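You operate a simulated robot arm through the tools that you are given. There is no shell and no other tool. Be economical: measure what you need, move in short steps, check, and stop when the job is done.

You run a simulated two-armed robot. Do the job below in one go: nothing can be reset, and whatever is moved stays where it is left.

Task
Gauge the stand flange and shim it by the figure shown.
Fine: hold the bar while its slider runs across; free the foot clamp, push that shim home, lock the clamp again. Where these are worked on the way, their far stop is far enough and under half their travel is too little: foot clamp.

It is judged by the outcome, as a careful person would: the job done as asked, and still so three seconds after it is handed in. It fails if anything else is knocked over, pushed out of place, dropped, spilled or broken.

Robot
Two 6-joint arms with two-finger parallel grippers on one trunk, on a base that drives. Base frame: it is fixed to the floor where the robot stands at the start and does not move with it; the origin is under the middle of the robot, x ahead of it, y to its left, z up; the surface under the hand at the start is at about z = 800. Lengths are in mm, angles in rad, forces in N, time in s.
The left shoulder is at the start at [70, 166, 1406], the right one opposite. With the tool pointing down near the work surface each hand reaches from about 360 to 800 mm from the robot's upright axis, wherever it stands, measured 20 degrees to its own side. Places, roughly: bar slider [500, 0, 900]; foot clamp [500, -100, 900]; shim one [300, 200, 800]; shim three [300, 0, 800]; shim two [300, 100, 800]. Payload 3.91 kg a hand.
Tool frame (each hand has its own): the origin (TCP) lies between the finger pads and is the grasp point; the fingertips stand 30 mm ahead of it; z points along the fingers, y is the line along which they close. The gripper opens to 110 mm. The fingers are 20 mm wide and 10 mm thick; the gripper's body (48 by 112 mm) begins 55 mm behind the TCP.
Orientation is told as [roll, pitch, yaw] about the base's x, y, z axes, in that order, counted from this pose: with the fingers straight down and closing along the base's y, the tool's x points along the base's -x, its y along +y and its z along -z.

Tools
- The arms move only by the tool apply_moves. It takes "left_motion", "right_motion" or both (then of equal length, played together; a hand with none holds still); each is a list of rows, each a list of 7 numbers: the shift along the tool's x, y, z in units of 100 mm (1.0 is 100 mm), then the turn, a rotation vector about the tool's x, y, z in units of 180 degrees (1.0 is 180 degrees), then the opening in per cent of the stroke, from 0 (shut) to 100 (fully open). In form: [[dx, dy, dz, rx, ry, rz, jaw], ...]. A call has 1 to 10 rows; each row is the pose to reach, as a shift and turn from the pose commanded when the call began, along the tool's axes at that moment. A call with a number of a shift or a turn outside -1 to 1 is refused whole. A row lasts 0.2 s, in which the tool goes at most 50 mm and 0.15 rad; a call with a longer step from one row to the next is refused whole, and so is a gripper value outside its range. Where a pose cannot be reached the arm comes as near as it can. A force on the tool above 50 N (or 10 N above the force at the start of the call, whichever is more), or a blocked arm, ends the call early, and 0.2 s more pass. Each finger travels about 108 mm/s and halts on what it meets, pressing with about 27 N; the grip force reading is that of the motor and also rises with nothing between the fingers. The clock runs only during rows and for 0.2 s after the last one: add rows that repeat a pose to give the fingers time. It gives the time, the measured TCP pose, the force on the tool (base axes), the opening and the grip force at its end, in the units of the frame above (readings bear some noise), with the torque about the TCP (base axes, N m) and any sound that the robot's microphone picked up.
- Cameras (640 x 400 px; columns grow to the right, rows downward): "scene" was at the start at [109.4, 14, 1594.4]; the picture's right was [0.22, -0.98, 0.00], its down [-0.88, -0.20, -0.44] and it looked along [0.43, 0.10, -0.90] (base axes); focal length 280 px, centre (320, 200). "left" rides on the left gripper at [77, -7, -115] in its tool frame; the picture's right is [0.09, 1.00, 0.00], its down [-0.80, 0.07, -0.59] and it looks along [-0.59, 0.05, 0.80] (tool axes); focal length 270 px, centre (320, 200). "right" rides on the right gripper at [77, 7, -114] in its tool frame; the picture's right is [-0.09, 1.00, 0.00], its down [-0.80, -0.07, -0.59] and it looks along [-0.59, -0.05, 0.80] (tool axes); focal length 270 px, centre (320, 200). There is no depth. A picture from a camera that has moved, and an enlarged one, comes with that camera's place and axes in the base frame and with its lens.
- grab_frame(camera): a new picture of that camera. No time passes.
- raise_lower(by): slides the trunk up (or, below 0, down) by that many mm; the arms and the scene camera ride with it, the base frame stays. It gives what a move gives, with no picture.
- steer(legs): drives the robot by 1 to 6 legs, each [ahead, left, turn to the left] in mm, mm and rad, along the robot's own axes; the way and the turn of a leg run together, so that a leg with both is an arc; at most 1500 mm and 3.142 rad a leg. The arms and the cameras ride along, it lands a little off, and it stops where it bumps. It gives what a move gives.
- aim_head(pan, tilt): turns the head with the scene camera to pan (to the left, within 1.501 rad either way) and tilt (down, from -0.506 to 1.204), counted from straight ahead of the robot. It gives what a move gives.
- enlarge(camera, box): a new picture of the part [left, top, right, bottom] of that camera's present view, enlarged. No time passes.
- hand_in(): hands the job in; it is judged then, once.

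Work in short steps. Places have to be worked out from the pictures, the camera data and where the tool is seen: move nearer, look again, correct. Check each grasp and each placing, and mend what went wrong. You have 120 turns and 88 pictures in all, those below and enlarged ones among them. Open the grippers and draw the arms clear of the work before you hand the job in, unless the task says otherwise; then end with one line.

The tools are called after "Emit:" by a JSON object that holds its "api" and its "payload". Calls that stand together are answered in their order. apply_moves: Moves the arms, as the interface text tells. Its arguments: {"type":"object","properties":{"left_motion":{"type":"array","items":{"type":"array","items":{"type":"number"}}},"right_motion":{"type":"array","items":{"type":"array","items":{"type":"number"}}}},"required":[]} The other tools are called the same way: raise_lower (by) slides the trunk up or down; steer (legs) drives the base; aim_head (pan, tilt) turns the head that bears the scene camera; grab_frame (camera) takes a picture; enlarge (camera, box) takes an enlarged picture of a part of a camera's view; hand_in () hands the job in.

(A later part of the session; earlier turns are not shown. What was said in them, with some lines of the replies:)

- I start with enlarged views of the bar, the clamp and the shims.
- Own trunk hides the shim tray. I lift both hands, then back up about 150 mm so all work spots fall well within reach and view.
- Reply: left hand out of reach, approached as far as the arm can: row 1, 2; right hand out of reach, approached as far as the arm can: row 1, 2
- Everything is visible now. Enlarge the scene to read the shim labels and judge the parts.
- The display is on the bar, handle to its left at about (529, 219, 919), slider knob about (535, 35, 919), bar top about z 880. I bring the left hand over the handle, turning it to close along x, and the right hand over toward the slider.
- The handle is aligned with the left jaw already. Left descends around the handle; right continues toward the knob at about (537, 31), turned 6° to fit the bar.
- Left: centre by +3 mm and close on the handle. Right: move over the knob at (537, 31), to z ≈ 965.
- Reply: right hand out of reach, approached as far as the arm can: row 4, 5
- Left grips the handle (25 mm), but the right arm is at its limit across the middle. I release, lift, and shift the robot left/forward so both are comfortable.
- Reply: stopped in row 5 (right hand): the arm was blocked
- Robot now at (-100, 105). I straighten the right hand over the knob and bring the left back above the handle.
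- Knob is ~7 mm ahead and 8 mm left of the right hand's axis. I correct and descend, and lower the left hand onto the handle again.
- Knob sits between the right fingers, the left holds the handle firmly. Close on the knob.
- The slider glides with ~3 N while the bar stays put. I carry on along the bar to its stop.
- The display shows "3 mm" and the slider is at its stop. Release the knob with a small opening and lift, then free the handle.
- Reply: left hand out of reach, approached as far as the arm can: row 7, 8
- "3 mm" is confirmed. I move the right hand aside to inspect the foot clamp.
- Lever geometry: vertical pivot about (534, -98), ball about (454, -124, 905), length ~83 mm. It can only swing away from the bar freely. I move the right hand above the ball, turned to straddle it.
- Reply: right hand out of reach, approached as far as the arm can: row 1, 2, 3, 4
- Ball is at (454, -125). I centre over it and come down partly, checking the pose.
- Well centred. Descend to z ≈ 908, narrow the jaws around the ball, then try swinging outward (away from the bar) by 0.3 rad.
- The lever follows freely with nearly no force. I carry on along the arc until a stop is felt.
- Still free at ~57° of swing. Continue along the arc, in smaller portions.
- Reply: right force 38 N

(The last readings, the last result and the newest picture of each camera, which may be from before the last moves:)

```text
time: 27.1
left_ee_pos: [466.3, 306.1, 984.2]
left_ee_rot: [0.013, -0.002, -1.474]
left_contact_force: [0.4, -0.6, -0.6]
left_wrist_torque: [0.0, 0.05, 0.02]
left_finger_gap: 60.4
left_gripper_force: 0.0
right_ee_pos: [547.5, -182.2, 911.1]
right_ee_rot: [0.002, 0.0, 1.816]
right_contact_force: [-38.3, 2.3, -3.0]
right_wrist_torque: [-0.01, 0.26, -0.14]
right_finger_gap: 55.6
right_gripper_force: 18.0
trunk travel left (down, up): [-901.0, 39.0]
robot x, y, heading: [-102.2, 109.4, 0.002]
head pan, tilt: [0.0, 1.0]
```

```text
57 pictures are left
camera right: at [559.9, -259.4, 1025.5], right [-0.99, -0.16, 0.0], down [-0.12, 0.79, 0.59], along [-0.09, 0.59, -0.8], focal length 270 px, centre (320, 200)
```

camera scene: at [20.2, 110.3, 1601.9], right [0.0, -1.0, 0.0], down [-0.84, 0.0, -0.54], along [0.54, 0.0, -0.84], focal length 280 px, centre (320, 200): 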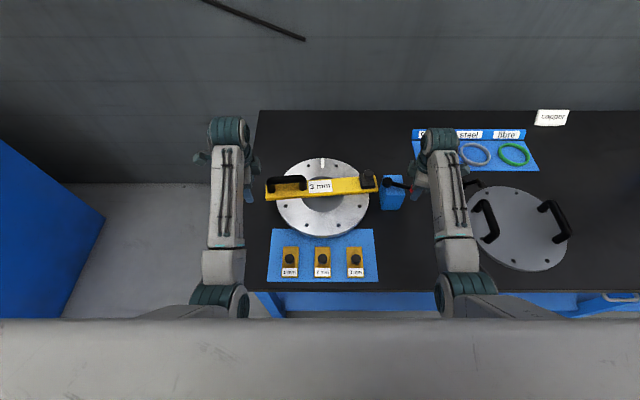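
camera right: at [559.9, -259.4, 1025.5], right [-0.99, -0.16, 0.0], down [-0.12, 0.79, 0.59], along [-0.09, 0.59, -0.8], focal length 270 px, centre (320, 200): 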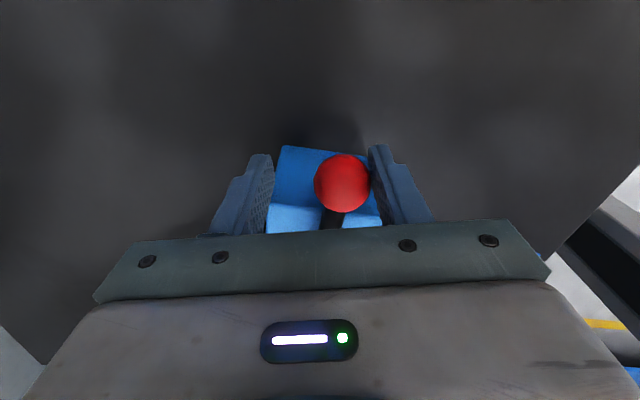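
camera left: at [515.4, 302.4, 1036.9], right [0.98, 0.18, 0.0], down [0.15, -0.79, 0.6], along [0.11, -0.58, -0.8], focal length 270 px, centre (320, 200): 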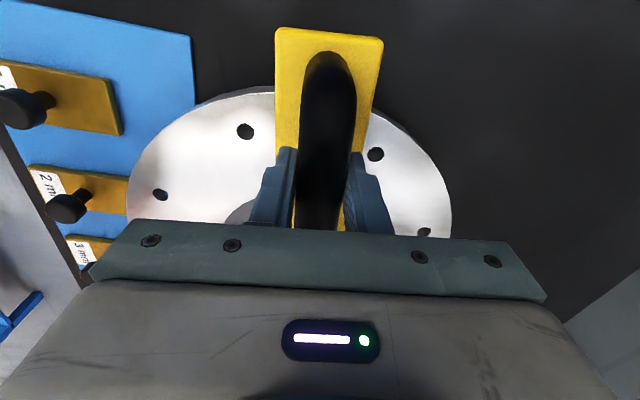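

A firm stop was met at ~70° of swing: clamp at its far end. I ease off, open and lift clear.

Emit:
{"api": "apply_moves", "payload": {"right_motion": [[0, 0.08, 0, 0, 0, 0, 45], [0, 0.12, 0, 0, 0, 0, 48], [0, 0.12, -0.2, 0, 0, 0, 48], [0, 0.12, -0.45, 0, 0, 0, 48], [0, 0.12, -0.75, 0, 0, 0, 48]]}}

Emit:
{"api": "enlarge", "payload": {"camera": "scene", "box": [340, 150, 440, 230]}}

Emit:
{"api": "grab_frame", "payload": {"camera": "right"}}

```text
time: 28.3
left_ee_pos: [471.0, 306.9, 979.9]
left_ee_rot: [0.006, -0.003, -1.473]
left_contact_force: [0.6, 0.8, 0.0]
left_wrist_torque: [0.02, 0.01, 0.0]
left_finger_gap: 60.4
left_gripper_force: 0.0
right_ee_pos: [545.6, -182.7, 982.9]
right_ee_rot: [-0.003, 0.001, 1.816]
right_contact_force: [-1.1, -0.1, 0.7]
right_wrist_torque: [0.0, 0.01, 0.0]
right_finger_gap: 53.1
right_gripper_force: 0.2
trunk travel left (down, up): [-901.0, 39.0]
robot x, y, heading: [-95.3, 111.4, 0.001]
head pan, tilt: [0.0, 1.0]
```

```text
5.00 times, centred on (390, 190) of scene
camera zoom: at [19.6, 110.6, 1601.9], right [0.0, -1.0, 0.0], down [-0.84, 0.0, -0.54], along [0.54, 0.0, -0.84], focal length 1401 px, centre (-30, 250)
```

zoom: 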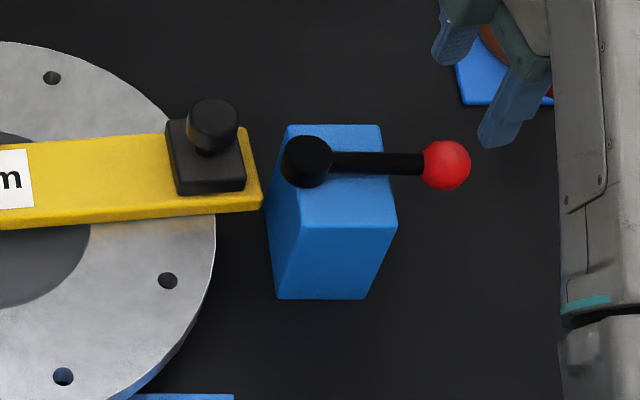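

```text
55 pictures are left
camera right: at [556.7, -260.1, 1097.7], right [-0.99, -0.16, 0.0], down [-0.13, 0.79, 0.59], along [-0.09, 0.59, -0.8], focal length 270 px, centre (320, 200)
```

right: 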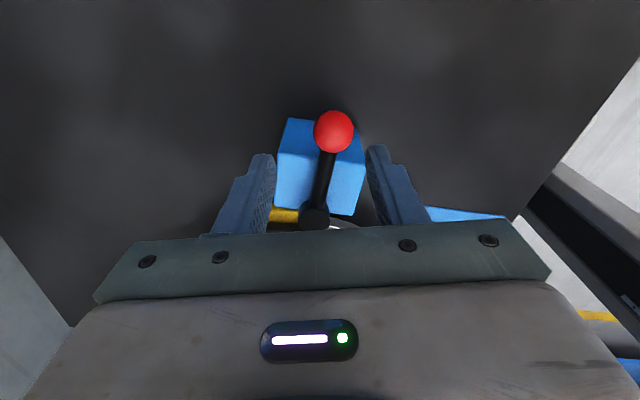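

Clamp is swung to its stop. Before pushing the shim I look at the flange's front edge and tray for where "home" is.

Emit:
{"api": "enlarge", "payload": {"camera": "scene", "box": [260, 205, 390, 285]}}

```text
4.92 times, centred on (325, 245) of scene
camera zoom: at [19.6, 110.6, 1601.9], right [0.0, -1.0, 0.0], down [-0.84, 0.0, -0.54], along [0.54, 0.0, -0.84], focal length 1380 px, centre (295, -22)
```

zoom: 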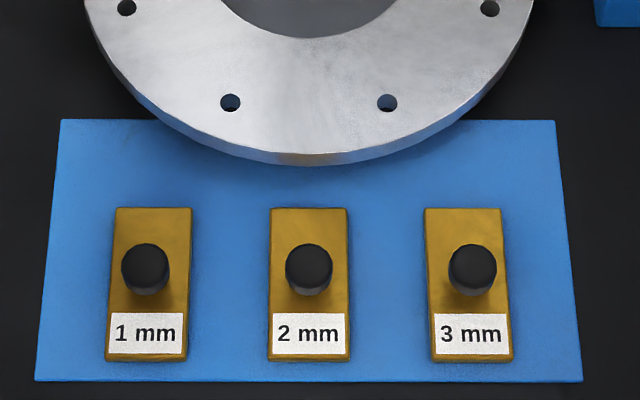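

I'll use the left wrist camera for a low look under the flange from the left side: move out to about (400, 300, 900) and tip the hand 0.8 rad.

Emit:
{"api": "apply_moves", "payload": {"left_motion": [[0, -0.15, 0, 0, 0, 0, 80], [0, -0.3, 0.1, 0, -0.0425, 0, 100], [0, -0.45, 0.2, 0, -0.085, 0, 100], [0, -0.6, 0.3, 0, -0.1275, 0, 100], [0, -0.7, 0.45, 0, -0.17, 0, 100], [0, -0.7, 0.6, 0, -0.2125, 0, 100], [0, -0.7, 0.75, 0, -0.255, 0, 100]]}}

Emit:
{"api": "grab_frame", "payload": {"camera": "left"}}

```text
time: 29.9
left_ee_pos: [400.3, 300.6, 905.8]
left_ee_rot: [0.005, -0.807, -1.475]
left_contact_force: [0.8, 1.3, -0.3]
left_wrist_torque: [-0.01, 0.03, 0.03]
left_finger_gap: 110.0
left_gripper_force: 0.1
left hand out of reach, approached as far as the arm can: row 1
right_ee_pos: [544.6, -182.3, 983.2]
right_ee_rot: [-0.001, 0.003, 1.815]
right_contact_force: [-0.3, -0.1, -0.3]
right_wrist_torque: [0.0, 0.01, 0.01]
right_finger_gap: 53.1
right_gripper_force: 0.0
trunk travel left (down, up): [-901.0, 39.0]
robot x, y, heading: [-99.7, 108.9, 0.005]
head pan, tilt: [0.0, 1.0]
```

```text
53 pictures are left
camera left: at [379.6, 435.3, 929.3], right [0.99, 0.16, -0.06], down [0.08, -0.12, 0.99], along [0.15, -0.98, -0.13], focal length 270 px, centre (320, 200)
```

left: 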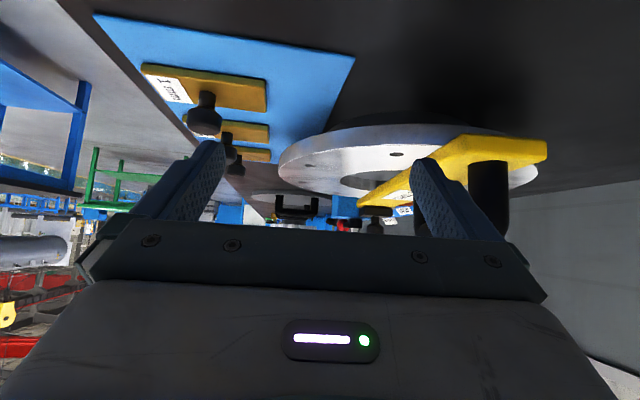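

Emit:
{"api": "enlarge", "payload": {"camera": "left", "box": [200, 60, 560, 240]}}

```text
1.78 times, centred on (380, 150) of left
camera zoom: at [379.6, 435.3, 929.3], right [0.99, 0.16, -0.06], down [0.08, -0.12, 0.99], along [0.15, -0.98, -0.13], focal length 480 px, centre (213, 289)
```

zoom: 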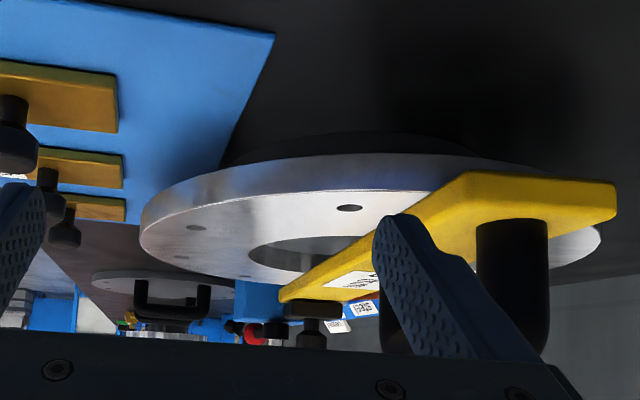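

Under the flange is a dark round base; the flange spans roughly z 830–852, shim knobs reach about 840, so the shim slides in by straight +x push. I bring the right hand around: unwind its yaw while moving back toward the shims.

Emit:
{"api": "apply_moves", "payload": {"right_motion": [[-0.02, 0.1, 0, 0, 0, 0.047, 40], [-0.05, 0.2, 0, 0, 0, 0.094, 30], [-0.07, 0.3, 0, 0, 0, 0.141, 20], [-0.1, 0.4, 0, 0, 0, 0.188, 10], [-0.12, 0.5, 0, 0, 0, 0.235, 0], [-0.15, 0.6, 0, 0, 0, 0.282, 0], [-0.17, 0.7, 0, 0, 0, 0.329, 0], [-0.19, 0.8, 0, 0, 0, 0.376, 0], [-0.22, 0.9, 0, 0, 0, 0.423, 0], [-0.24, 0.98, 0, 0, 0, 0.47, 0]]}}

```text
time: 32.1
left_ee_pos: [400.9, 301.6, 905.2]
left_ee_rot: [0.006, -0.801, -1.475]
left_contact_force: [-0.1, -0.2, 0.1]
left_wrist_torque: [0.01, -0.02, -0.03]
left_finger_gap: 110.0
left_gripper_force: 0.1
right_ee_pos: [447.0, -187.5, 973.1]
right_ee_rot: [-0.002, -0.007, 0.335]
right_contact_force: [-0.4, -0.3, -0.4]
right_wrist_torque: [-0.04, 0.0, -0.03]
right_finger_gap: 0.0
right_gripper_force: 27.0
right hand out of reach, approached as far as the arm can: row 7, 8, 9, 10
trunk travel left (down, up): [-901.0, 39.0]
robot x, y, heading: [-97.6, 112.2, -0.001]
head pan, tilt: [0.0, 1.0]
```

Emit:
{"api": "apply_moves", "payload": {"right_motion": [[0.13, 0.24, 0.12, 0, 0, 0.036, 0], [0.26, 0.49, 0.25, 0, 0, 0.072, 0], [0.39, 0.73, 0.4, 0, 0, 0.1066, 0], [0.508, 0.97, 0.5, 0, 0, 0.1066, 0]]}}

Emit:
{"api": "grab_frame", "payload": {"camera": "right"}}

```text
time: 33.1
left_ee_pos: [399.9, 302.0, 905.2]
left_ee_rot: [0.006, -0.803, -1.475]
left_contact_force: [0.8, 0.2, 1.0]
left_wrist_torque: [0.0, -0.02, 0.02]
left_finger_gap: 110.0
left_gripper_force: 0.1
right_ee_pos: [366.8, -110.8, 922.5]
right_ee_rot: [-0.002, -0.004, 0.003]
right_contact_force: [0.4, -0.4, -0.3]
right_wrist_torque: [-0.02, -0.02, 0.02]
right_finger_gap: 0.4
right_gripper_force: 26.8
trunk travel left (down, up): [-901.0, 39.0]
robot x, y, heading: [-98.1, 107.3, -0.0]
head pan, tilt: [0.0, 1.0]
```

```text
51 pictures are left
camera right: at [290.4, -105.0, 1036.3], right [0.09, 1.0, 0.0], down [0.8, -0.07, 0.6], along [0.6, -0.05, -0.8], focal length 270 px, centre (320, 200)
```

right: 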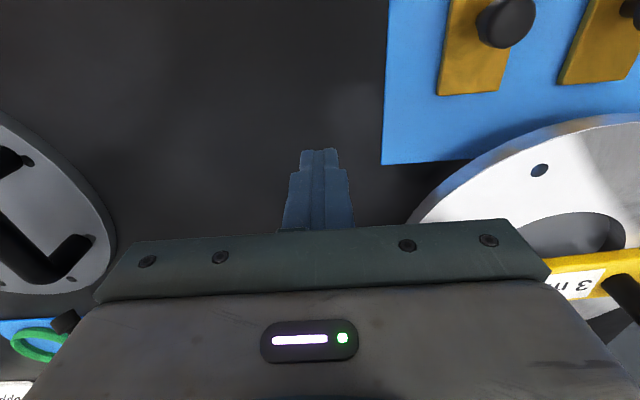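

Knob three is at about (313, 10), top z ≈ 840; shim spans x 268–363, y −13..35. I move behind it.

Emit:
{"api": "apply_moves", "payload": {"right_motion": [[0.3, 0.25, 0, 0, 0, 0, 0], [0.6, 0.5, 0.1, 0, 0, 0, 0], [0.92, 0.75, 0.2, 0, 0, 0, 0], [0.92, 1.0, 0.25, 0, 0, 0, 0]]}}

Emit:
{"api": "apply_moves", "payload": {"right_motion": [[0, 0.21, 0, 0, 0, 0, 0], [0, 0.21, 0.1, 0, 0, 0, 0]]}}

Emit:
{"api": "grab_frame", "payload": {"camera": "right"}}

```text
time: 34.2
left_ee_pos: [401.1, 299.8, 905.9]
left_ee_rot: [0.003, -0.804, -1.475]
left_contact_force: [0.3, -0.6, 0.7]
left_wrist_torque: [0.03, 0.02, -0.01]
left_finger_gap: 110.1
left_gripper_force: 0.0
right_ee_pos: [287.1, -89.1, 889.3]
right_ee_rot: [-0.159, -0.018, 0.029]
right_contact_force: [-0.1, 0.7, 0.7]
right_wrist_torque: [0.02, -0.03, -0.03]
right_finger_gap: 0.0
right_gripper_force: 27.5
right hand out of reach, approached as far as the arm can: row 4
trunk travel left (down, up): [-901.0, 39.0]
robot x, y, heading: [-100.3, 107.8, 0.003]
head pan, tilt: [0.0, 1.0]
stopped in row 4 (right hand): the arm was blocked; the commanded pose is now the measured one
```

```text
time: 35.0
left_ee_pos: [400.6, 300.4, 905.6]
left_ee_rot: [0.004, -0.802, -1.475]
left_contact_force: [1.0, 0.4, -0.3]
left_wrist_torque: [-0.01, 0.02, -0.01]
left_finger_gap: 109.9
left_gripper_force: 0.1
right_ee_pos: [291.4, -94.9, 877.6]
right_ee_rot: [-0.214, -0.026, 0.041]
right_contact_force: [-0.2, -0.8, 0.5]
right_wrist_torque: [-0.01, -0.01, 0.0]
right_finger_gap: 0.3
right_gripper_force: 26.9
trunk travel left (down, up): [-901.0, 39.0]
robot x, y, heading: [-96.2, 109.9, 0.004]
head pan, tilt: [0.0, 1.0]
stopped in row 2 (right hand): the arm was blocked; the commanded pose is now the measured one
```

```text
50 pictures are left
camera right: at [209.9, -69.1, 985.8], right [0.05, 0.98, -0.21], down [0.78, 0.09, 0.62], along [0.62, -0.19, -0.76], focal length 270 px, centre (320, 200)
```

right: 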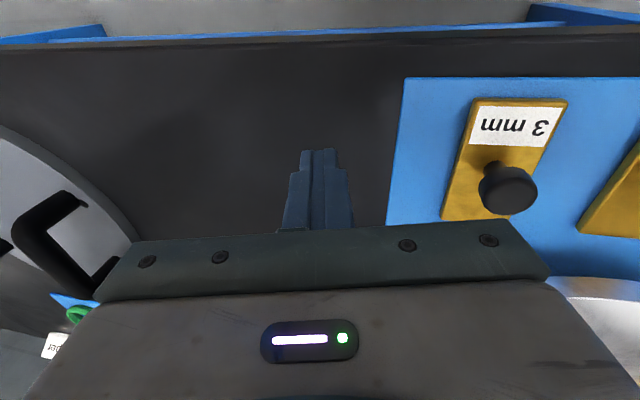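

The right arm jams so close to the trunk. I back the robot ~100 mm and then straighten the hand.

Emit:
{"api": "steer", "payload": {"legs": [[-100, 0, 0]]}}

Emit:
{"api": "apply_moves", "payload": {"right_motion": [[-0.2, -0.02, -0.1, -0.034, 0.005, 0.0, 0], [-0.4, -0.05, -0.15, -0.068, 0.008, 0.013, 0], [-0.6, -0.08, -0.2, -0.068, 0.008, 0.013, 0]]}}

Emit:
{"api": "grab_frame", "payload": {"camera": "right"}}

```text
time: 36.1
left_ee_pos: [305.7, 300.7, 905.6]
left_ee_rot: [0.002, -0.802, -1.475]
left_contact_force: [0.9, 0.7, 0.0]
left_wrist_torque: [-0.01, 0.0, 0.0]
left_finger_gap: 109.8
left_gripper_force: 0.1
right_ee_pos: [195.1, -96.1, 877.9]
right_ee_rot: [-0.211, -0.026, 0.044]
right_contact_force: [0.9, 0.0, 0.5]
right_wrist_torque: [0.02, 0.0, 0.01]
right_finger_gap: 0.0
right_gripper_force: 27.3
trunk travel left (down, up): [-901.0, 39.0]
robot x, y, heading: [-192.9, 106.9, 0.007]
head pan, tilt: [0.0, 1.0]
```

```text
time: 36.9
left_ee_pos: [302.8, 300.7, 906.7]
left_ee_rot: [0.006, -0.803, -1.478]
left_contact_force: [0.1, 1.2, -0.6]
left_wrist_torque: [-0.03, -0.02, -0.01]
left_finger_gap: 110.1
left_gripper_force: 0.0
right_ee_pos: [250.3, -96.1, 902.6]
right_ee_rot: [0.001, -0.006, -0.003]
right_contact_force: [0.3, -0.2, 0.0]
right_wrist_torque: [-0.02, 0.0, 0.03]
right_finger_gap: 0.0
right_gripper_force: 26.9
trunk travel left (down, up): [-901.0, 39.0]
robot x, y, heading: [-194.2, 113.3, 0.003]
head pan, tilt: [0.0, 1.0]
```

```text
49 pictures are left
camera right: at [172.7, -90.3, 1015.8], right [0.09, 1.0, 0.0], down [0.8, -0.07, 0.6], along [0.6, -0.05, -0.8], focal length 270 px, centre (320, 200)
```

right: 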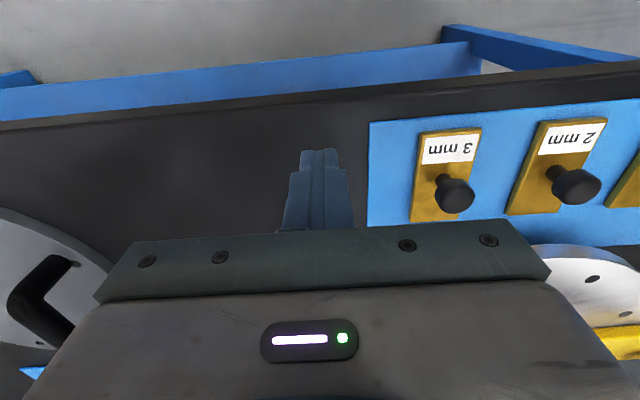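

Now at a comfortable distance. Move to behind knob three at (278, 8), then down to z ≈ 850.

Emit:
{"api": "apply_moves", "payload": {"right_motion": [[0, 0.3, 0, 0, 0, 0, 0], [-0.1, 0.6, 0, 0, 0, 0, 0], [-0.2, 0.85, 0, 0, 0, 0, 0], [-0.25, 1.0, 0.1, 0, 0, 0, 0], [-0.25, 1.0, 0.2, 0, 0, 0, 0]]}}

Emit:
{"api": "grab_frame", "payload": {"camera": "right"}}

```text
time: 38.3
left_ee_pos: [303.3, 300.3, 906.3]
left_ee_rot: [0.004, -0.801, -1.477]
left_contact_force: [0.3, -0.3, -0.9]
left_wrist_torque: [0.0, 0.0, 0.0]
left_finger_gap: 110.0
left_gripper_force: 0.1
right_ee_pos: [270.4, -53.0, 864.4]
right_ee_rot: [-0.097, 0.01, -0.006]
right_contact_force: [-0.6, -0.4, -0.2]
right_wrist_torque: [0.0, 0.01, 0.03]
right_finger_gap: 0.1
right_gripper_force: 27.2
trunk travel left (down, up): [-901.0, 39.0]
robot x, y, heading: [-194.3, 114.4, 0.004]
head pan, tilt: [0.0, 1.0]
stopped in row 5 (right hand): the arm was blocked; the commanded pose is now the measured one
```

```text
48 pictures are left
camera right: at [194.7, -35.6, 977.4], right [0.09, 0.99, -0.1], down [0.81, -0.02, 0.59], along [0.58, -0.13, -0.8], focal length 270 px, centre (320, 200)
```

right: 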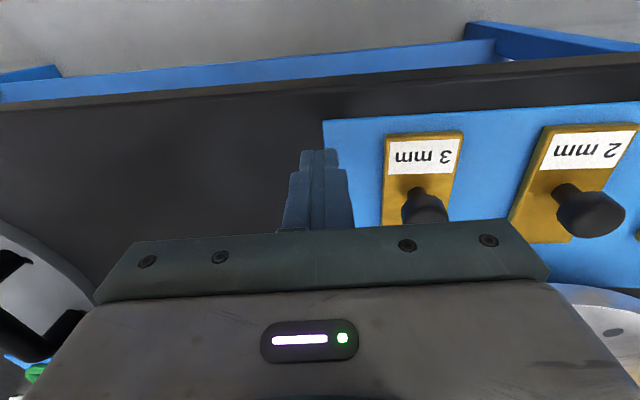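

Same limit nearer the middle. I lift and straighten, then shift the robot 120 mm left so shim three lies on the right arm's own side.

Emit:
{"api": "apply_moves", "payload": {"right_motion": [[0.0, -0.2, -0.15, -0.031, 0, 0, 0], [0.0, -0.4, -0.4, -0.031, 0, 0, 0]]}}

Emit:
{"api": "steer", "payload": {"legs": [[0, 120, 0]]}}

Emit:
{"api": "grab_frame", "payload": {"camera": "right"}}

```text
time: 38.9
left_ee_pos: [303.6, 299.5, 905.5]
left_ee_rot: [0.005, -0.8, -1.476]
left_contact_force: [-0.7, 0.3, 0.0]
left_wrist_torque: [0.0, 0.0, -0.02]
left_finger_gap: 110.1
left_gripper_force: 0.0
right_ee_pos: [269.9, -89.0, 908.9]
right_ee_rot: [0.008, 0.009, -0.008]
right_contact_force: [0.1, 0.0, -0.4]
right_wrist_torque: [0.01, 0.03, 0.03]
right_finger_gap: 0.0
right_gripper_force: 27.5
trunk travel left (down, up): [-901.0, 39.0]
robot x, y, heading: [-194.1, 110.5, -0.0]
head pan, tilt: [0.0, 1.0]
```

```text
time: 40.1
left_ee_pos: [303.2, 416.6, 907.1]
left_ee_rot: [0.006, -0.802, -1.477]
left_contact_force: [0.7, -0.1, -1.2]
left_wrist_torque: [-0.03, -0.02, 0.02]
left_finger_gap: 110.2
left_gripper_force: 0.0
right_ee_pos: [269.4, 31.0, 907.9]
right_ee_rot: [0.005, 0.006, -0.008]
right_contact_force: [0.5, -0.3, 0.1]
right_wrist_torque: [-0.01, -0.02, -0.03]
right_finger_gap: 0.0
right_gripper_force: 26.9
trunk travel left (down, up): [-901.0, 39.0]
robot x, y, heading: [-197.9, 229.1, 0.0]
head pan, tilt: [0.0, 1.0]
```

```text
47 pictures are left
camera right: at [193.4, 36.5, 1022.4], right [0.1, 1.0, 0.01], down [0.81, -0.08, 0.59], along [0.58, -0.05, -0.81], focal length 270 px, centre (320, 200)
```

right: 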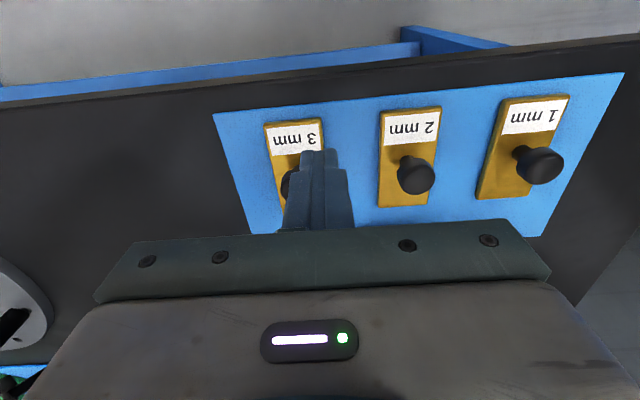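

Knob three is at y ≈ 7. Shift over, then descend behind it to z ≈ 850.

Emit:
{"api": "apply_moves", "payload": {"right_motion": [[0, -0.24, 0, 0, 0, 0, 0], [0, -0.24, 0.2, 0, 0, 0, 0], [0, -0.24, 0.4, 0, 0, 0, 0], [0, -0.24, 0.57, 0, 0, 0, 0]]}}

Emit:
{"api": "grab_frame", "payload": {"camera": "right"}}

Emit:
{"api": "grab_frame", "payload": {"camera": "scene"}}

```text
time: 41.1
left_ee_pos: [303.4, 417.4, 906.0]
left_ee_rot: [0.006, -0.802, -1.478]
left_contact_force: [-0.3, -0.5, -0.1]
left_wrist_torque: [0.0, -0.08, -0.04]
left_finger_gap: 110.1
left_gripper_force: 0.1
right_ee_pos: [269.3, 5.9, 849.6]
right_ee_rot: [0.006, 0.009, -0.009]
right_contact_force: [0.3, 0.0, -0.7]
right_wrist_torque: [0.02, 0.03, 0.01]
right_finger_gap: 0.2
right_gripper_force: 26.5
trunk travel left (down, up): [-901.0, 39.0]
robot x, y, heading: [-195.1, 231.7, 0.005]
head pan, tilt: [0.0, 1.0]
```

```text
46 pictures are left
camera right: at [193.4, 12.7, 964.9], right [0.1, 1.0, 0.0], down [0.81, -0.08, 0.59], along [0.58, -0.05, -0.81], focal length 270 px, centre (320, 200)
```

right: 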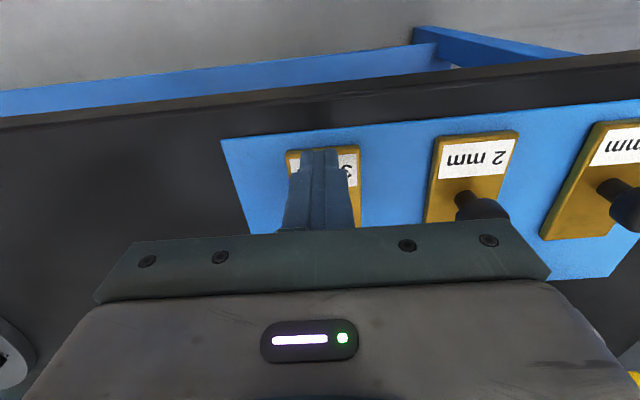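

```text
45 pictures are left
camera scene: at [-78.3, 228.0, 1602.0], right [0.0, -1.0, 0.0], down [-0.84, 0.0, -0.54], along [0.54, 0.0, -0.84], focal length 280 px, centre (320, 200)
```

scene: 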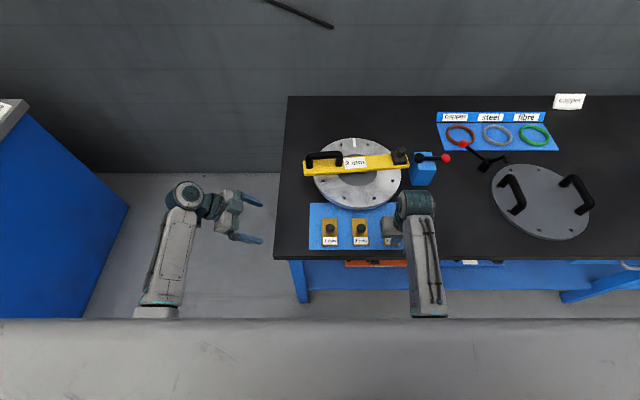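

Aligned with the shim's centreline. Push gently forward 40 mm (contact expected after ~15 mm).

Emit:
{"api": "apply_moves", "payload": {"right_motion": [[-0.08, 0, 0, 0, 0, 0, 0], [-0.16, 0, 0, 0, 0, 0, 0], [-0.24, 0, 0, 0, 0, 0, 0], [-0.32, 0, 0, 0, 0, 0, 0], [-0.4, 0, 0, 0, 0, 0, 0]]}}

Emit:
{"api": "grab_frame", "payload": {"camera": "right"}}

```text
time: 42.4
left_ee_pos: [302.9, 419.3, 905.7]
left_ee_rot: [0.005, -0.804, -1.478]
left_contact_force: [-0.3, -0.4, -0.2]
left_wrist_torque: [0.0, 0.01, 0.0]
left_finger_gap: 110.1
left_gripper_force: 0.0
right_ee_pos: [310.0, 8.1, 850.4]
right_ee_rot: [0.003, 0.009, -0.009]
right_contact_force: [-0.6, 0.0, -1.5]
right_wrist_torque: [-0.04, -0.01, -0.02]
right_finger_gap: 0.1
right_gripper_force: 27.5
trunk travel left (down, up): [-901.0, 39.0]
robot x, y, heading: [-196.4, 228.0, 0.002]
head pan, tilt: [0.0, 1.0]
```

```text
44 pictures are left
camera right: at [232.8, 13.5, 966.2], right [0.1, 1.0, 0.0], down [0.81, -0.08, 0.59], along [0.58, -0.05, -0.81], focal length 270 px, centre (320, 200)
```

right: 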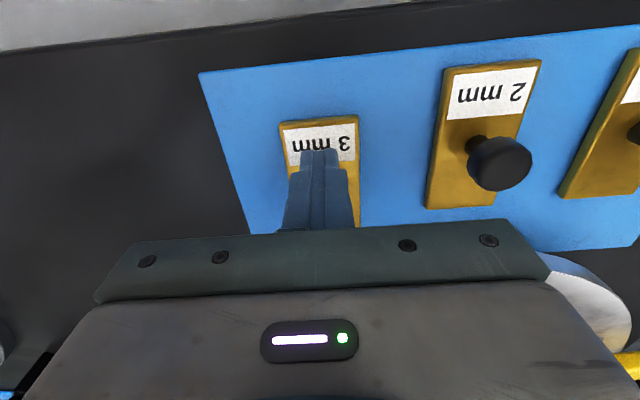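

The shim slides straight with little force. Continue.

Emit:
{"api": "apply_moves", "payload": {"right_motion": [[-0.08, 0, 0, 0, 0, 0, 0], [-0.16, 0, 0, 0, 0, 0, 0], [-0.24, 0, 0, 0, 0, 0, 0], [-0.3, 0, 0, 0, 0, 0, 0]]}}

Emit:
{"api": "grab_frame", "payload": {"camera": "right"}}

Emit:
{"api": "enlarge", "payload": {"camera": "scene", "box": [300, 150, 440, 260]}}

```text
time: 43.4
left_ee_pos: [298.1, 418.2, 908.5]
left_ee_rot: [0.013, -0.802, -1.484]
left_contact_force: [0.2, 0.6, -0.2]
left_wrist_torque: [0.02, 0.0, 0.0]
left_finger_gap: 110.1
left_gripper_force: 0.2
right_ee_pos: [328.3, 7.6, 851.0]
right_ee_rot: [0.007, 0.014, -0.009]
right_contact_force: [-44.3, 2.6, -1.0]
right_wrist_torque: [-0.17, 0.25, 0.06]
right_finger_gap: 0.2
right_gripper_force: 27.1
trunk travel left (down, up): [-901.0, 39.0]
robot x, y, heading: [-199.4, 228.7, -0.0]
head pan, tilt: [0.0, 1.0]
```

```text
43 pictures are left
camera right: at [253.7, 14.2, 966.2], right [0.1, 1.0, 0.0], down [0.81, -0.08, 0.58], along [0.58, -0.05, -0.81], focal length 270 px, centre (320, 200)
```

right: 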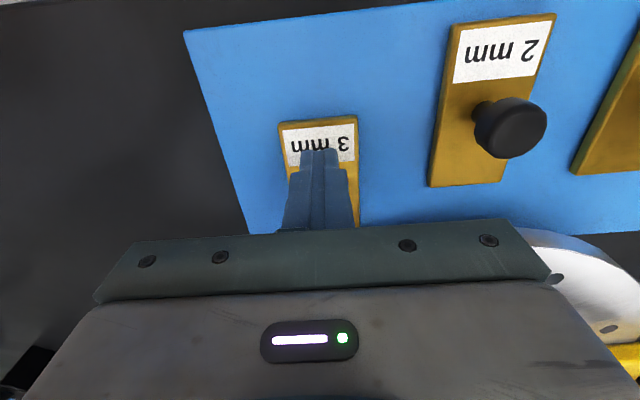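

```text
3.64 times, centred on (370, 205) of scene
camera zoom: at [-88.7, 230.0, 1602.6], right [0.0, -1.0, 0.0], down [-0.84, 0.0, -0.55], along [0.55, 0.0, -0.84], focal length 1019 px, centre (138, 182)
```

zoom: 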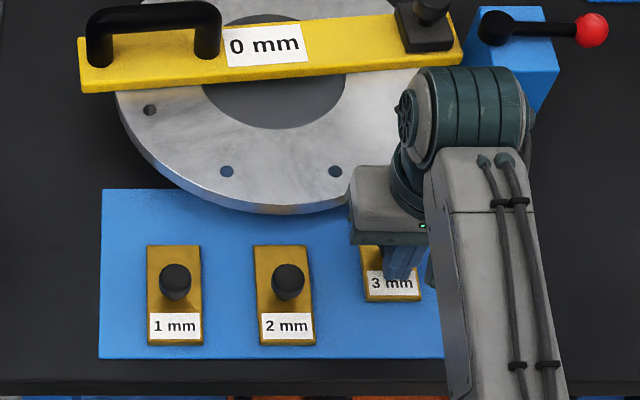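

A firm stop at 44 N and the gauge now shows "0 mm": the shim is home. Back off, lift, and look.

Emit:
{"api": "apply_moves", "payload": {"right_motion": [[0.15, 0, 0, 0, 0, 0, 0], [0.3, 0, 0, 0, 0, 0, 0], [0.35, 0, -0.25, 0, 0, 0, 0], [0.35, 0, -0.5, 0, 0, 0, 0]]}}

Emit:
{"api": "grab_frame", "payload": {"camera": "right"}}

```text
time: 44.4
left_ee_pos: [303.5, 420.7, 904.8]
left_ee_rot: [0.004, -0.802, -1.476]
left_contact_force: [-0.1, -0.4, -0.7]
left_wrist_torque: [-0.01, 0.03, -0.01]
left_finger_gap: 110.1
left_gripper_force: 0.0
right_ee_pos: [304.1, 8.5, 901.2]
right_ee_rot: [0.006, 0.008, -0.008]
right_contact_force: [-0.4, 1.3, 0.3]
right_wrist_torque: [-0.02, 0.0, 0.03]
right_finger_gap: 0.0
right_gripper_force: 27.0
trunk travel left (down, up): [-901.0, 39.0]
robot x, y, heading: [-197.9, 230.6, 0.004]
head pan, tilt: [0.0, 1.0]
```

```text
41 pictures are left
camera right: at [228.4, 14.5, 1015.4], right [0.1, 1.0, 0.0], down [0.81, -0.08, 0.59], along [0.58, -0.05, -0.81], focal length 270 px, centre (320, 200)
```

right: 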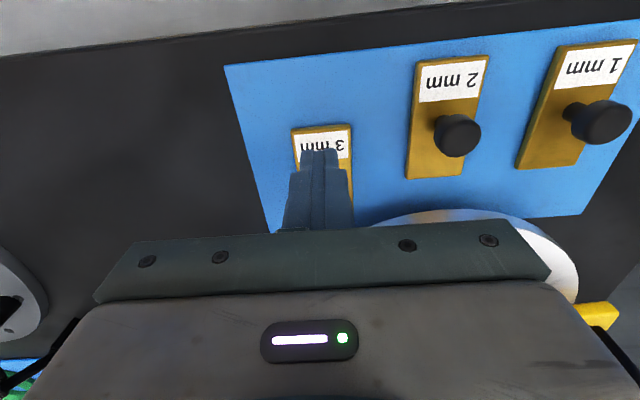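

Drive back to the earlier station for the clamp.

Emit:
{"api": "steer", "payload": {"legs": [[100, -120, 0]]}}

Emit:
{"api": "apply_moves", "payload": {"right_motion": [[-0.2, -0.2, -0.1, 0, 0, -0.045, 20], [-0.4, -0.4, -0.2, 0, 0, -0.09, 40], [-0.6, -0.6, -0.35, 0, 0, -0.135, 48], [-0.8, -0.7, -0.5, 0, 0, -0.18, 48], [-1.0, -0.8, -0.6, 0, 0, -0.225, 48], [-1.0, -0.8, -0.6, 0, 0, -0.27, 48], [-1.0, -0.8, -0.6, 0, 0, -0.315, 48], [-1.0, -0.8, -0.6, 0, 0, -0.36, 48], [-1.0, -0.8, -0.6, 0, 0, -0.405, 48], [-1.0, -0.8, -0.6, 0, 0, -0.45, 48]]}}

Emit:
{"api": "grab_frame", "payload": {"camera": "right"}}

Emit:
{"api": "grab_frame", "payload": {"camera": "scene"}}

```text
time: 45.8
left_ee_pos: [401.5, 295.5, 905.8]
left_ee_rot: [0.006, -0.806, -1.484]
left_contact_force: [-1.1, 0.3, 0.2]
left_wrist_torque: [-0.02, 0.01, 0.02]
left_finger_gap: 110.0
left_gripper_force: 0.0
right_ee_pos: [400.7, -116.1, 902.0]
right_ee_rot: [0.004, 0.008, -0.013]
right_contact_force: [0.6, -0.4, -0.5]
right_wrist_torque: [-0.03, -0.02, -0.01]
right_finger_gap: 0.0
right_gripper_force: 27.1
trunk travel left (down, up): [-901.0, 39.0]
robot x, y, heading: [-92.1, 105.4, -0.002]
head pan, tilt: [0.0, 1.0]
```

```text
time: 48.0
left_ee_pos: [403.5, 294.3, 905.2]
left_ee_rot: [0.005, -0.804, -1.482]
left_contact_force: [0.5, -0.6, -0.4]
left_wrist_torque: [-0.04, -0.03, -0.02]
left_finger_gap: 109.9
left_gripper_force: 0.1
right_ee_pos: [502.3, -197.4, 958.6]
right_ee_rot: [0.011, -0.002, 1.404]
right_contact_force: [0.4, 0.0, 0.4]
right_wrist_torque: [0.03, -0.02, 0.0]
right_finger_gap: 52.9
right_gripper_force: 0.0
trunk travel left (down, up): [-901.0, 39.0]
robot x, y, heading: [-98.1, 108.0, -0.0]
head pan, tilt: [0.0, 1.0]
```

```text
40 pictures are left
camera right: at [483.1, -273.5, 1073.0], right [-0.97, 0.25, 0.01], down [0.21, 0.78, 0.6], along [0.14, 0.58, -0.8], focal length 270 px, centre (320, 200)
```

right: 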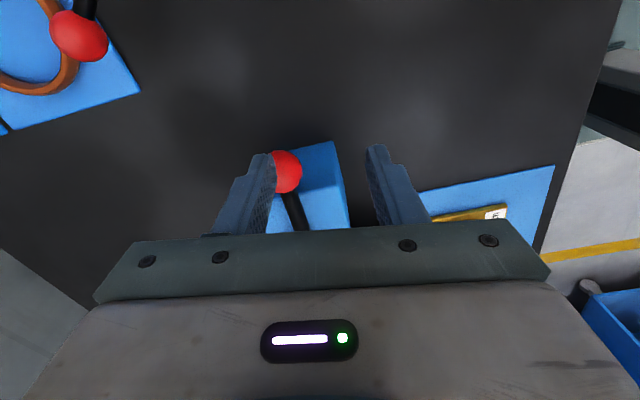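

```text
39 pictures are left
camera scene: at [21.2, 106.8, 1602.0], right [0.0, -1.0, 0.0], down [-0.84, 0.0, -0.54], along [0.54, 0.0, -0.84], focal length 280 px, centre (320, 200)
```

scene: 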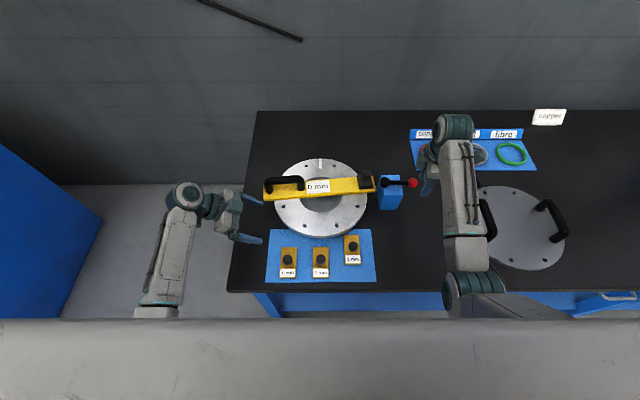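

Ball at about (531, -183). Centre over it at slightly greater height, square up, then descend.

Emit:
{"api": "apply_moves", "payload": {"right_motion": [[0, 0, -0.12, 0, 0, 0, 48], [-0.1, -0.13, -0.12, 0, 0, -0.025, 48], [-0.189, -0.255, -0.12, 0, 0, -0.053, 48]]}}

Emit:
{"api": "grab_frame", "payload": {"camera": "right"}}

```text
time: 48.8
left_ee_pos: [404.5, 294.0, 906.2]
left_ee_rot: [0.003, -0.804, -1.481]
left_contact_force: [-0.2, -0.3, 0.7]
left_wrist_torque: [-0.01, -0.01, 0.01]
left_finger_gap: 109.8
left_gripper_force: 0.1
right_ee_pos: [529.8, -182.2, 971.2]
right_ee_rot: [0.011, -0.002, 1.568]
right_contact_force: [-0.2, 0.3, -0.3]
right_wrist_torque: [-0.02, -0.02, 0.01]
right_finger_gap: 53.1
right_gripper_force: 0.0
trunk travel left (down, up): [-901.0, 39.0]
robot x, y, heading: [-96.7, 108.7, -0.002]
head pan, tilt: [0.0, 1.0]
```

```text
38 pictures are left
camera right: at [524.1, -260.6, 1085.1], right [-1.0, 0.09, 0.01], down [0.08, 0.8, 0.6], along [0.05, 0.6, -0.8], focal length 270 px, centre (320, 200)
```

right: 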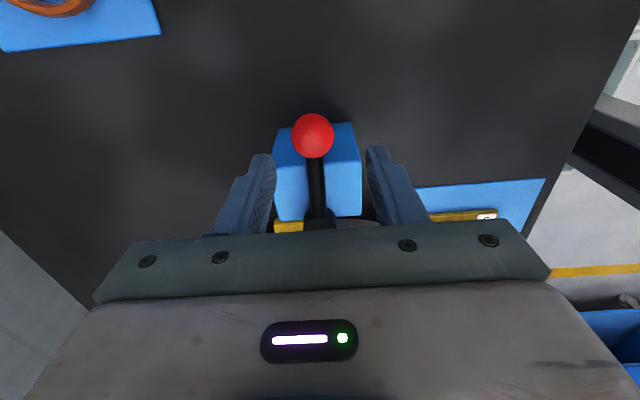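

Emit:
{"api": "apply_moves", "payload": {"right_motion": [[0, -0.045, 0.15, 0, 0, 0, 48], [0, -0.045, 0.35, 0, 0, 0, 48], [0, -0.045, 0.5, 0, 0, 0, 48], [0, -0.045, 0.62, 0, 0, 0, 48], [0, -0.045, 0.62, 0, 0, 0, 34]]}}

Emit:
{"api": "apply_moves", "payload": {"right_motion": [[-0.007, 0.111, 0, 0, 0, 0.0424, 34], [-0.03, 0.2215, 0, 0, 0, 0.085, 34], [-0.066, 0.327, 0, 0, 0, 0.1273, 34], [-0.116, 0.427, 0, 0, 0, 0.1698, 34], [-0.18, 0.5195, 0, 0, 0, 0.2122, 34]]}}

Emit:
{"api": "grab_frame", "payload": {"camera": "right"}}

```text
time: 50.0
left_ee_pos: [403.1, 294.0, 906.1]
left_ee_rot: [0.004, -0.804, -1.481]
left_contact_force: [0.3, 0.0, 0.3]
left_wrist_torque: [0.02, -0.03, 0.0]
left_finger_gap: 110.0
left_gripper_force: 0.2
right_ee_pos: [533.7, -182.7, 909.4]
right_ee_rot: [0.009, -0.006, 1.568]
right_contact_force: [-0.5, -0.5, -0.5]
right_wrist_torque: [0.05, -0.02, 0.01]
right_finger_gap: 37.6
right_gripper_force: 0.0
trunk travel left (down, up): [-901.0, 39.0]
robot x, y, heading: [-96.6, 107.8, 0.003]
head pan, tilt: [0.0, 1.0]
```

```text
time: 51.2
left_ee_pos: [403.6, 294.0, 905.4]
left_ee_rot: [0.005, -0.803, -1.48]
left_contact_force: [-0.4, 0.3, 0.9]
left_wrist_torque: [-0.03, -0.01, 0.04]
left_finger_gap: 110.0
left_gripper_force: 0.1
right_ee_pos: [480.6, -164.3, 910.2]
right_ee_rot: [0.011, 0.001, 0.899]
right_contact_force: [-0.5, -0.4, -0.6]
right_wrist_torque: [0.0, 0.01, -0.01]
right_finger_gap: 37.7
right_gripper_force: 0.2
trunk travel left (down, up): [-901.0, 39.0]
robot x, y, heading: [-100.0, 106.9, -0.001]
head pan, tilt: [0.0, 1.0]
```

```text
37 pictures are left
camera right: at [428.7, -221.4, 1024.2], right [-0.72, 0.69, 0.01], down [0.56, 0.58, 0.59], along [0.4, 0.43, -0.81], focal length 270 px, centre (320, 200)
```

right: 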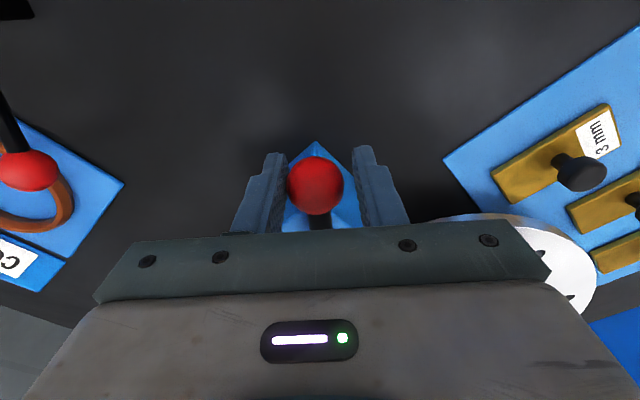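

The lever follows back. Continue toward its other stop.

Emit:
{"api": "apply_moves", "payload": {"right_motion": [[-0.007, 0.111, 0, 0, 0, 0.0424, 34], [-0.03, 0.2215, 0, 0, 0, 0.085, 34], [-0.066, 0.327, 0, 0, 0, 0.1273, 34], [-0.116, 0.427, 0, 0, 0, 0.1698, 34], [-0.156, 0.486, 0, 0, 0, 0.196, 34]]}}

Emit:
{"api": "grab_frame", "payload": {"camera": "right"}}

```text
time: 52.4
left_ee_pos: [404.0, 294.2, 905.3]
left_ee_rot: [0.005, -0.803, -1.482]
left_contact_force: [0.3, -0.1, -0.3]
left_wrist_torque: [0.05, 0.01, 0.0]
left_finger_gap: 110.2
left_gripper_force: 0.1
right_ee_pos: [454.9, -122.4, 910.9]
right_ee_rot: [0.005, 0.007, 0.282]
right_contact_force: [-0.6, -0.4, 0.4]
right_wrist_torque: [-0.01, -0.02, 0.01]
right_finger_gap: 37.5
right_gripper_force: 0.1
trunk travel left (down, up): [-901.0, 39.0]
robot x, y, heading: [-97.4, 112.6, -0.002]
head pan, tilt: [0.0, 1.0]
```

```text
36 pictures are left
camera right: at [379.3, -138.6, 1025.0], right [-0.19, 0.98, 0.01], down [0.79, 0.15, 0.59], along [0.58, 0.12, -0.81], focal length 270 px, centre (320, 200)
```

right: 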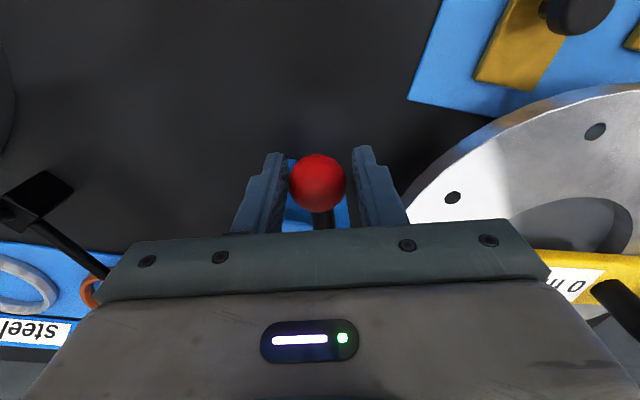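

Near the starting angle, still no resistance. Go further in small steps until the stop is felt.

Emit:
{"api": "apply_moves", "payload": {"right_motion": [[-0.003, 0.07, 0, 0, 0, 0.0265, 34], [-0.012, 0.14, 0, 0, 0, 0.053, 34], [-0.026, 0.21, 0, 0, 0, 0.08, 34]]}}

Emit:
{"api": "grab_frame", "payload": {"camera": "right"}}

```text
time: 53.2
left_ee_pos: [405.3, 288.1, 906.1]
left_ee_rot: [0.003, -0.797, -1.481]
left_contact_force: [1.1, -0.7, -0.7]
left_wrist_torque: [0.02, 0.02, 0.0]
left_finger_gap: 110.2
left_gripper_force: 0.0
right_ee_pos: [451.9, -110.6, 908.6]
right_ee_rot: [0.004, 0.006, 0.028]
right_contact_force: [12.9, -35.7, 4.1]
right_wrist_torque: [-0.29, -0.12, 0.17]
right_finger_gap: 55.7
right_gripper_force: 18.2
trunk travel left (down, up): [-901.0, 39.0]
robot x, y, heading: [-97.6, 107.6, -0.003]
head pan, tilt: [0.0, 1.0]
```

```text
35 pictures are left
camera right: at [376.1, -107.4, 1023.6], right [0.06, 1.0, 0.0], down [0.81, -0.05, 0.59], along [0.59, -0.03, -0.81], focal length 270 px, centre (320, 200)
```

right: 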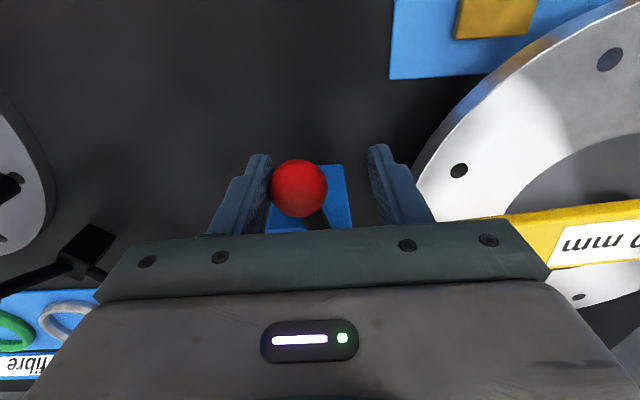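

The original stop is felt at 36 N: clamp locked again. Ease off, lift clear.

Emit:
{"api": "apply_moves", "payload": {"right_motion": [[0, -0.06, 0, 0, 0, 0, 50], [0, -0.08, 0, 0, 0, 0, 55], [0, -0.08, -0.2, 0, 0, 0, 55], [0, -0.08, -0.4, 0, 0, 0, 55], [0, -0.08, -0.6, 0, 0, 0, 55]]}}

Emit:
{"api": "apply_moves", "payload": {"right_motion": [[0, -0.4, 0, 0, 0, 0, 55], [0, -0.8, 0, 0, 0, 0, 55], [0, -1.0, 0, 0, 0, 0, 55]]}}

Emit:
{"api": "enlarge", "payload": {"camera": "scene", "box": [250, 140, 440, 290]}}

```text
time: 54.4
left_ee_pos: [404.3, 294.2, 906.0]
left_ee_rot: [0.003, -0.801, -1.48]
left_contact_force: [0.2, -0.4, 0.1]
left_wrist_torque: [0.0, 0.0, -0.01]
left_finger_gap: 109.6
left_gripper_force: 0.1
right_ee_pos: [452.4, -108.2, 967.3]
right_ee_rot: [0.007, 0.005, 0.035]
right_contact_force: [-0.3, 0.8, 0.5]
right_wrist_torque: [0.01, -0.02, -0.01]
right_finger_gap: 60.5
right_gripper_force: 0.1
right hand out of reach, approached as far as the arm can: row 5
trunk travel left (down, up): [-901.0, 39.0]
robot x, y, heading: [-99.5, 103.5, 0.001]
head pan, tilt: [0.0, 1.0]
```

```text
time: 55.2
left_ee_pos: [403.6, 294.7, 906.8]
left_ee_rot: [0.006, -0.803, -1.483]
left_contact_force: [-0.6, -0.1, 0.2]
left_wrist_torque: [-0.02, 0.0, -0.01]
left_finger_gap: 110.1
left_gripper_force: 0.1
right_ee_pos: [455.5, -210.1, 965.9]
right_ee_rot: [0.003, 0.009, 0.035]
right_contact_force: [0.8, -0.5, 0.4]
right_wrist_torque: [-0.02, -0.02, 0.02]
right_finger_gap: 60.5
right_gripper_force: 0.0
trunk travel left (down, up): [-901.0, 39.0]
robot x, y, heading: [-95.9, 108.3, 0.001]
head pan, tilt: [0.0, 1.0]
```

```text
2.67 times, centred on (345, 215) of scene
camera zoom: at [21.3, 107.2, 1602.0], right [0.0, -1.0, 0.0], down [-0.84, 0.0, -0.54], along [0.54, 0.0, -0.84], focal length 747 px, centre (253, 160)
```

zoom: 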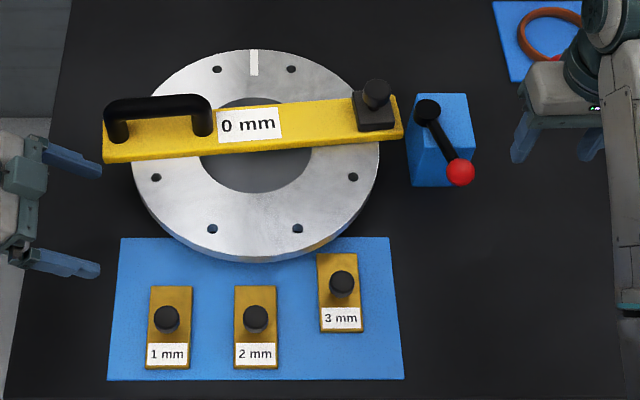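

The gauge reads 0 mm, shim three is in, lever back at its lock stop and nothing else moved. Draw the robot back so both arms are clear.

Emit:
{"api": "steer", "payload": {"legs": [[-150, 0, 0]]}}

Emit:
{"api": "grab_frame", "payload": {"camera": "scene"}}

```text
time: 56.5
left_ee_pos: [254.3, 293.6, 905.7]
left_ee_rot: [0.002, -0.802, -1.483]
left_contact_force: [0.2, 0.0, -0.7]
left_wrist_torque: [-0.01, 0.01, -0.03]
left_finger_gap: 109.9
left_gripper_force: 0.1
right_ee_pos: [305.0, -210.4, 963.9]
right_ee_rot: [0.004, 0.01, 0.031]
right_contact_force: [0.2, 0.1, 0.5]
right_wrist_torque: [0.01, 0.05, 0.0]
right_finger_gap: 60.5
right_gripper_force: 0.1
trunk travel left (down, up): [-901.0, 39.0]
robot x, y, heading: [-248.2, 106.5, -0.004]
head pan, tilt: [0.0, 1.0]
```

```text
33 pictures are left
camera scene: at [-127.5, 107.1, 1601.6], right [-0.01, -1.0, 0.0], down [-0.84, 0.0, -0.54], along [0.54, 0.0, -0.84], focal length 280 px, centre (320, 200)
```

scene: 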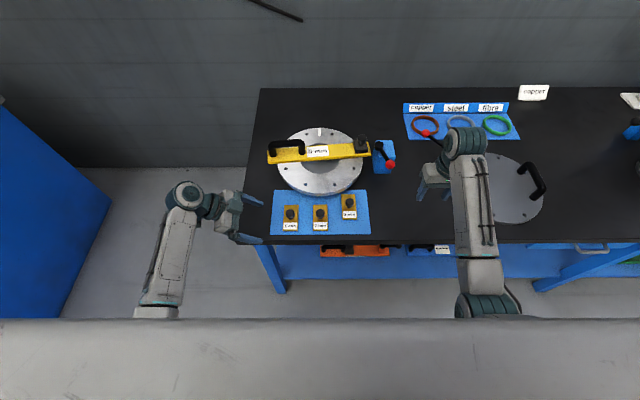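

Everything is in place and the arms are clear; handing in.

Emit:
{"api": "hand_in", "payload": {}}

```text
The job is handed in.
```

The gauge read 3 mm. I freed the foot clamp, pushed the 3 mm shim home (the gauge then showed 0 mm), locked the clamp again, and drew both arms clear with the grippers open.
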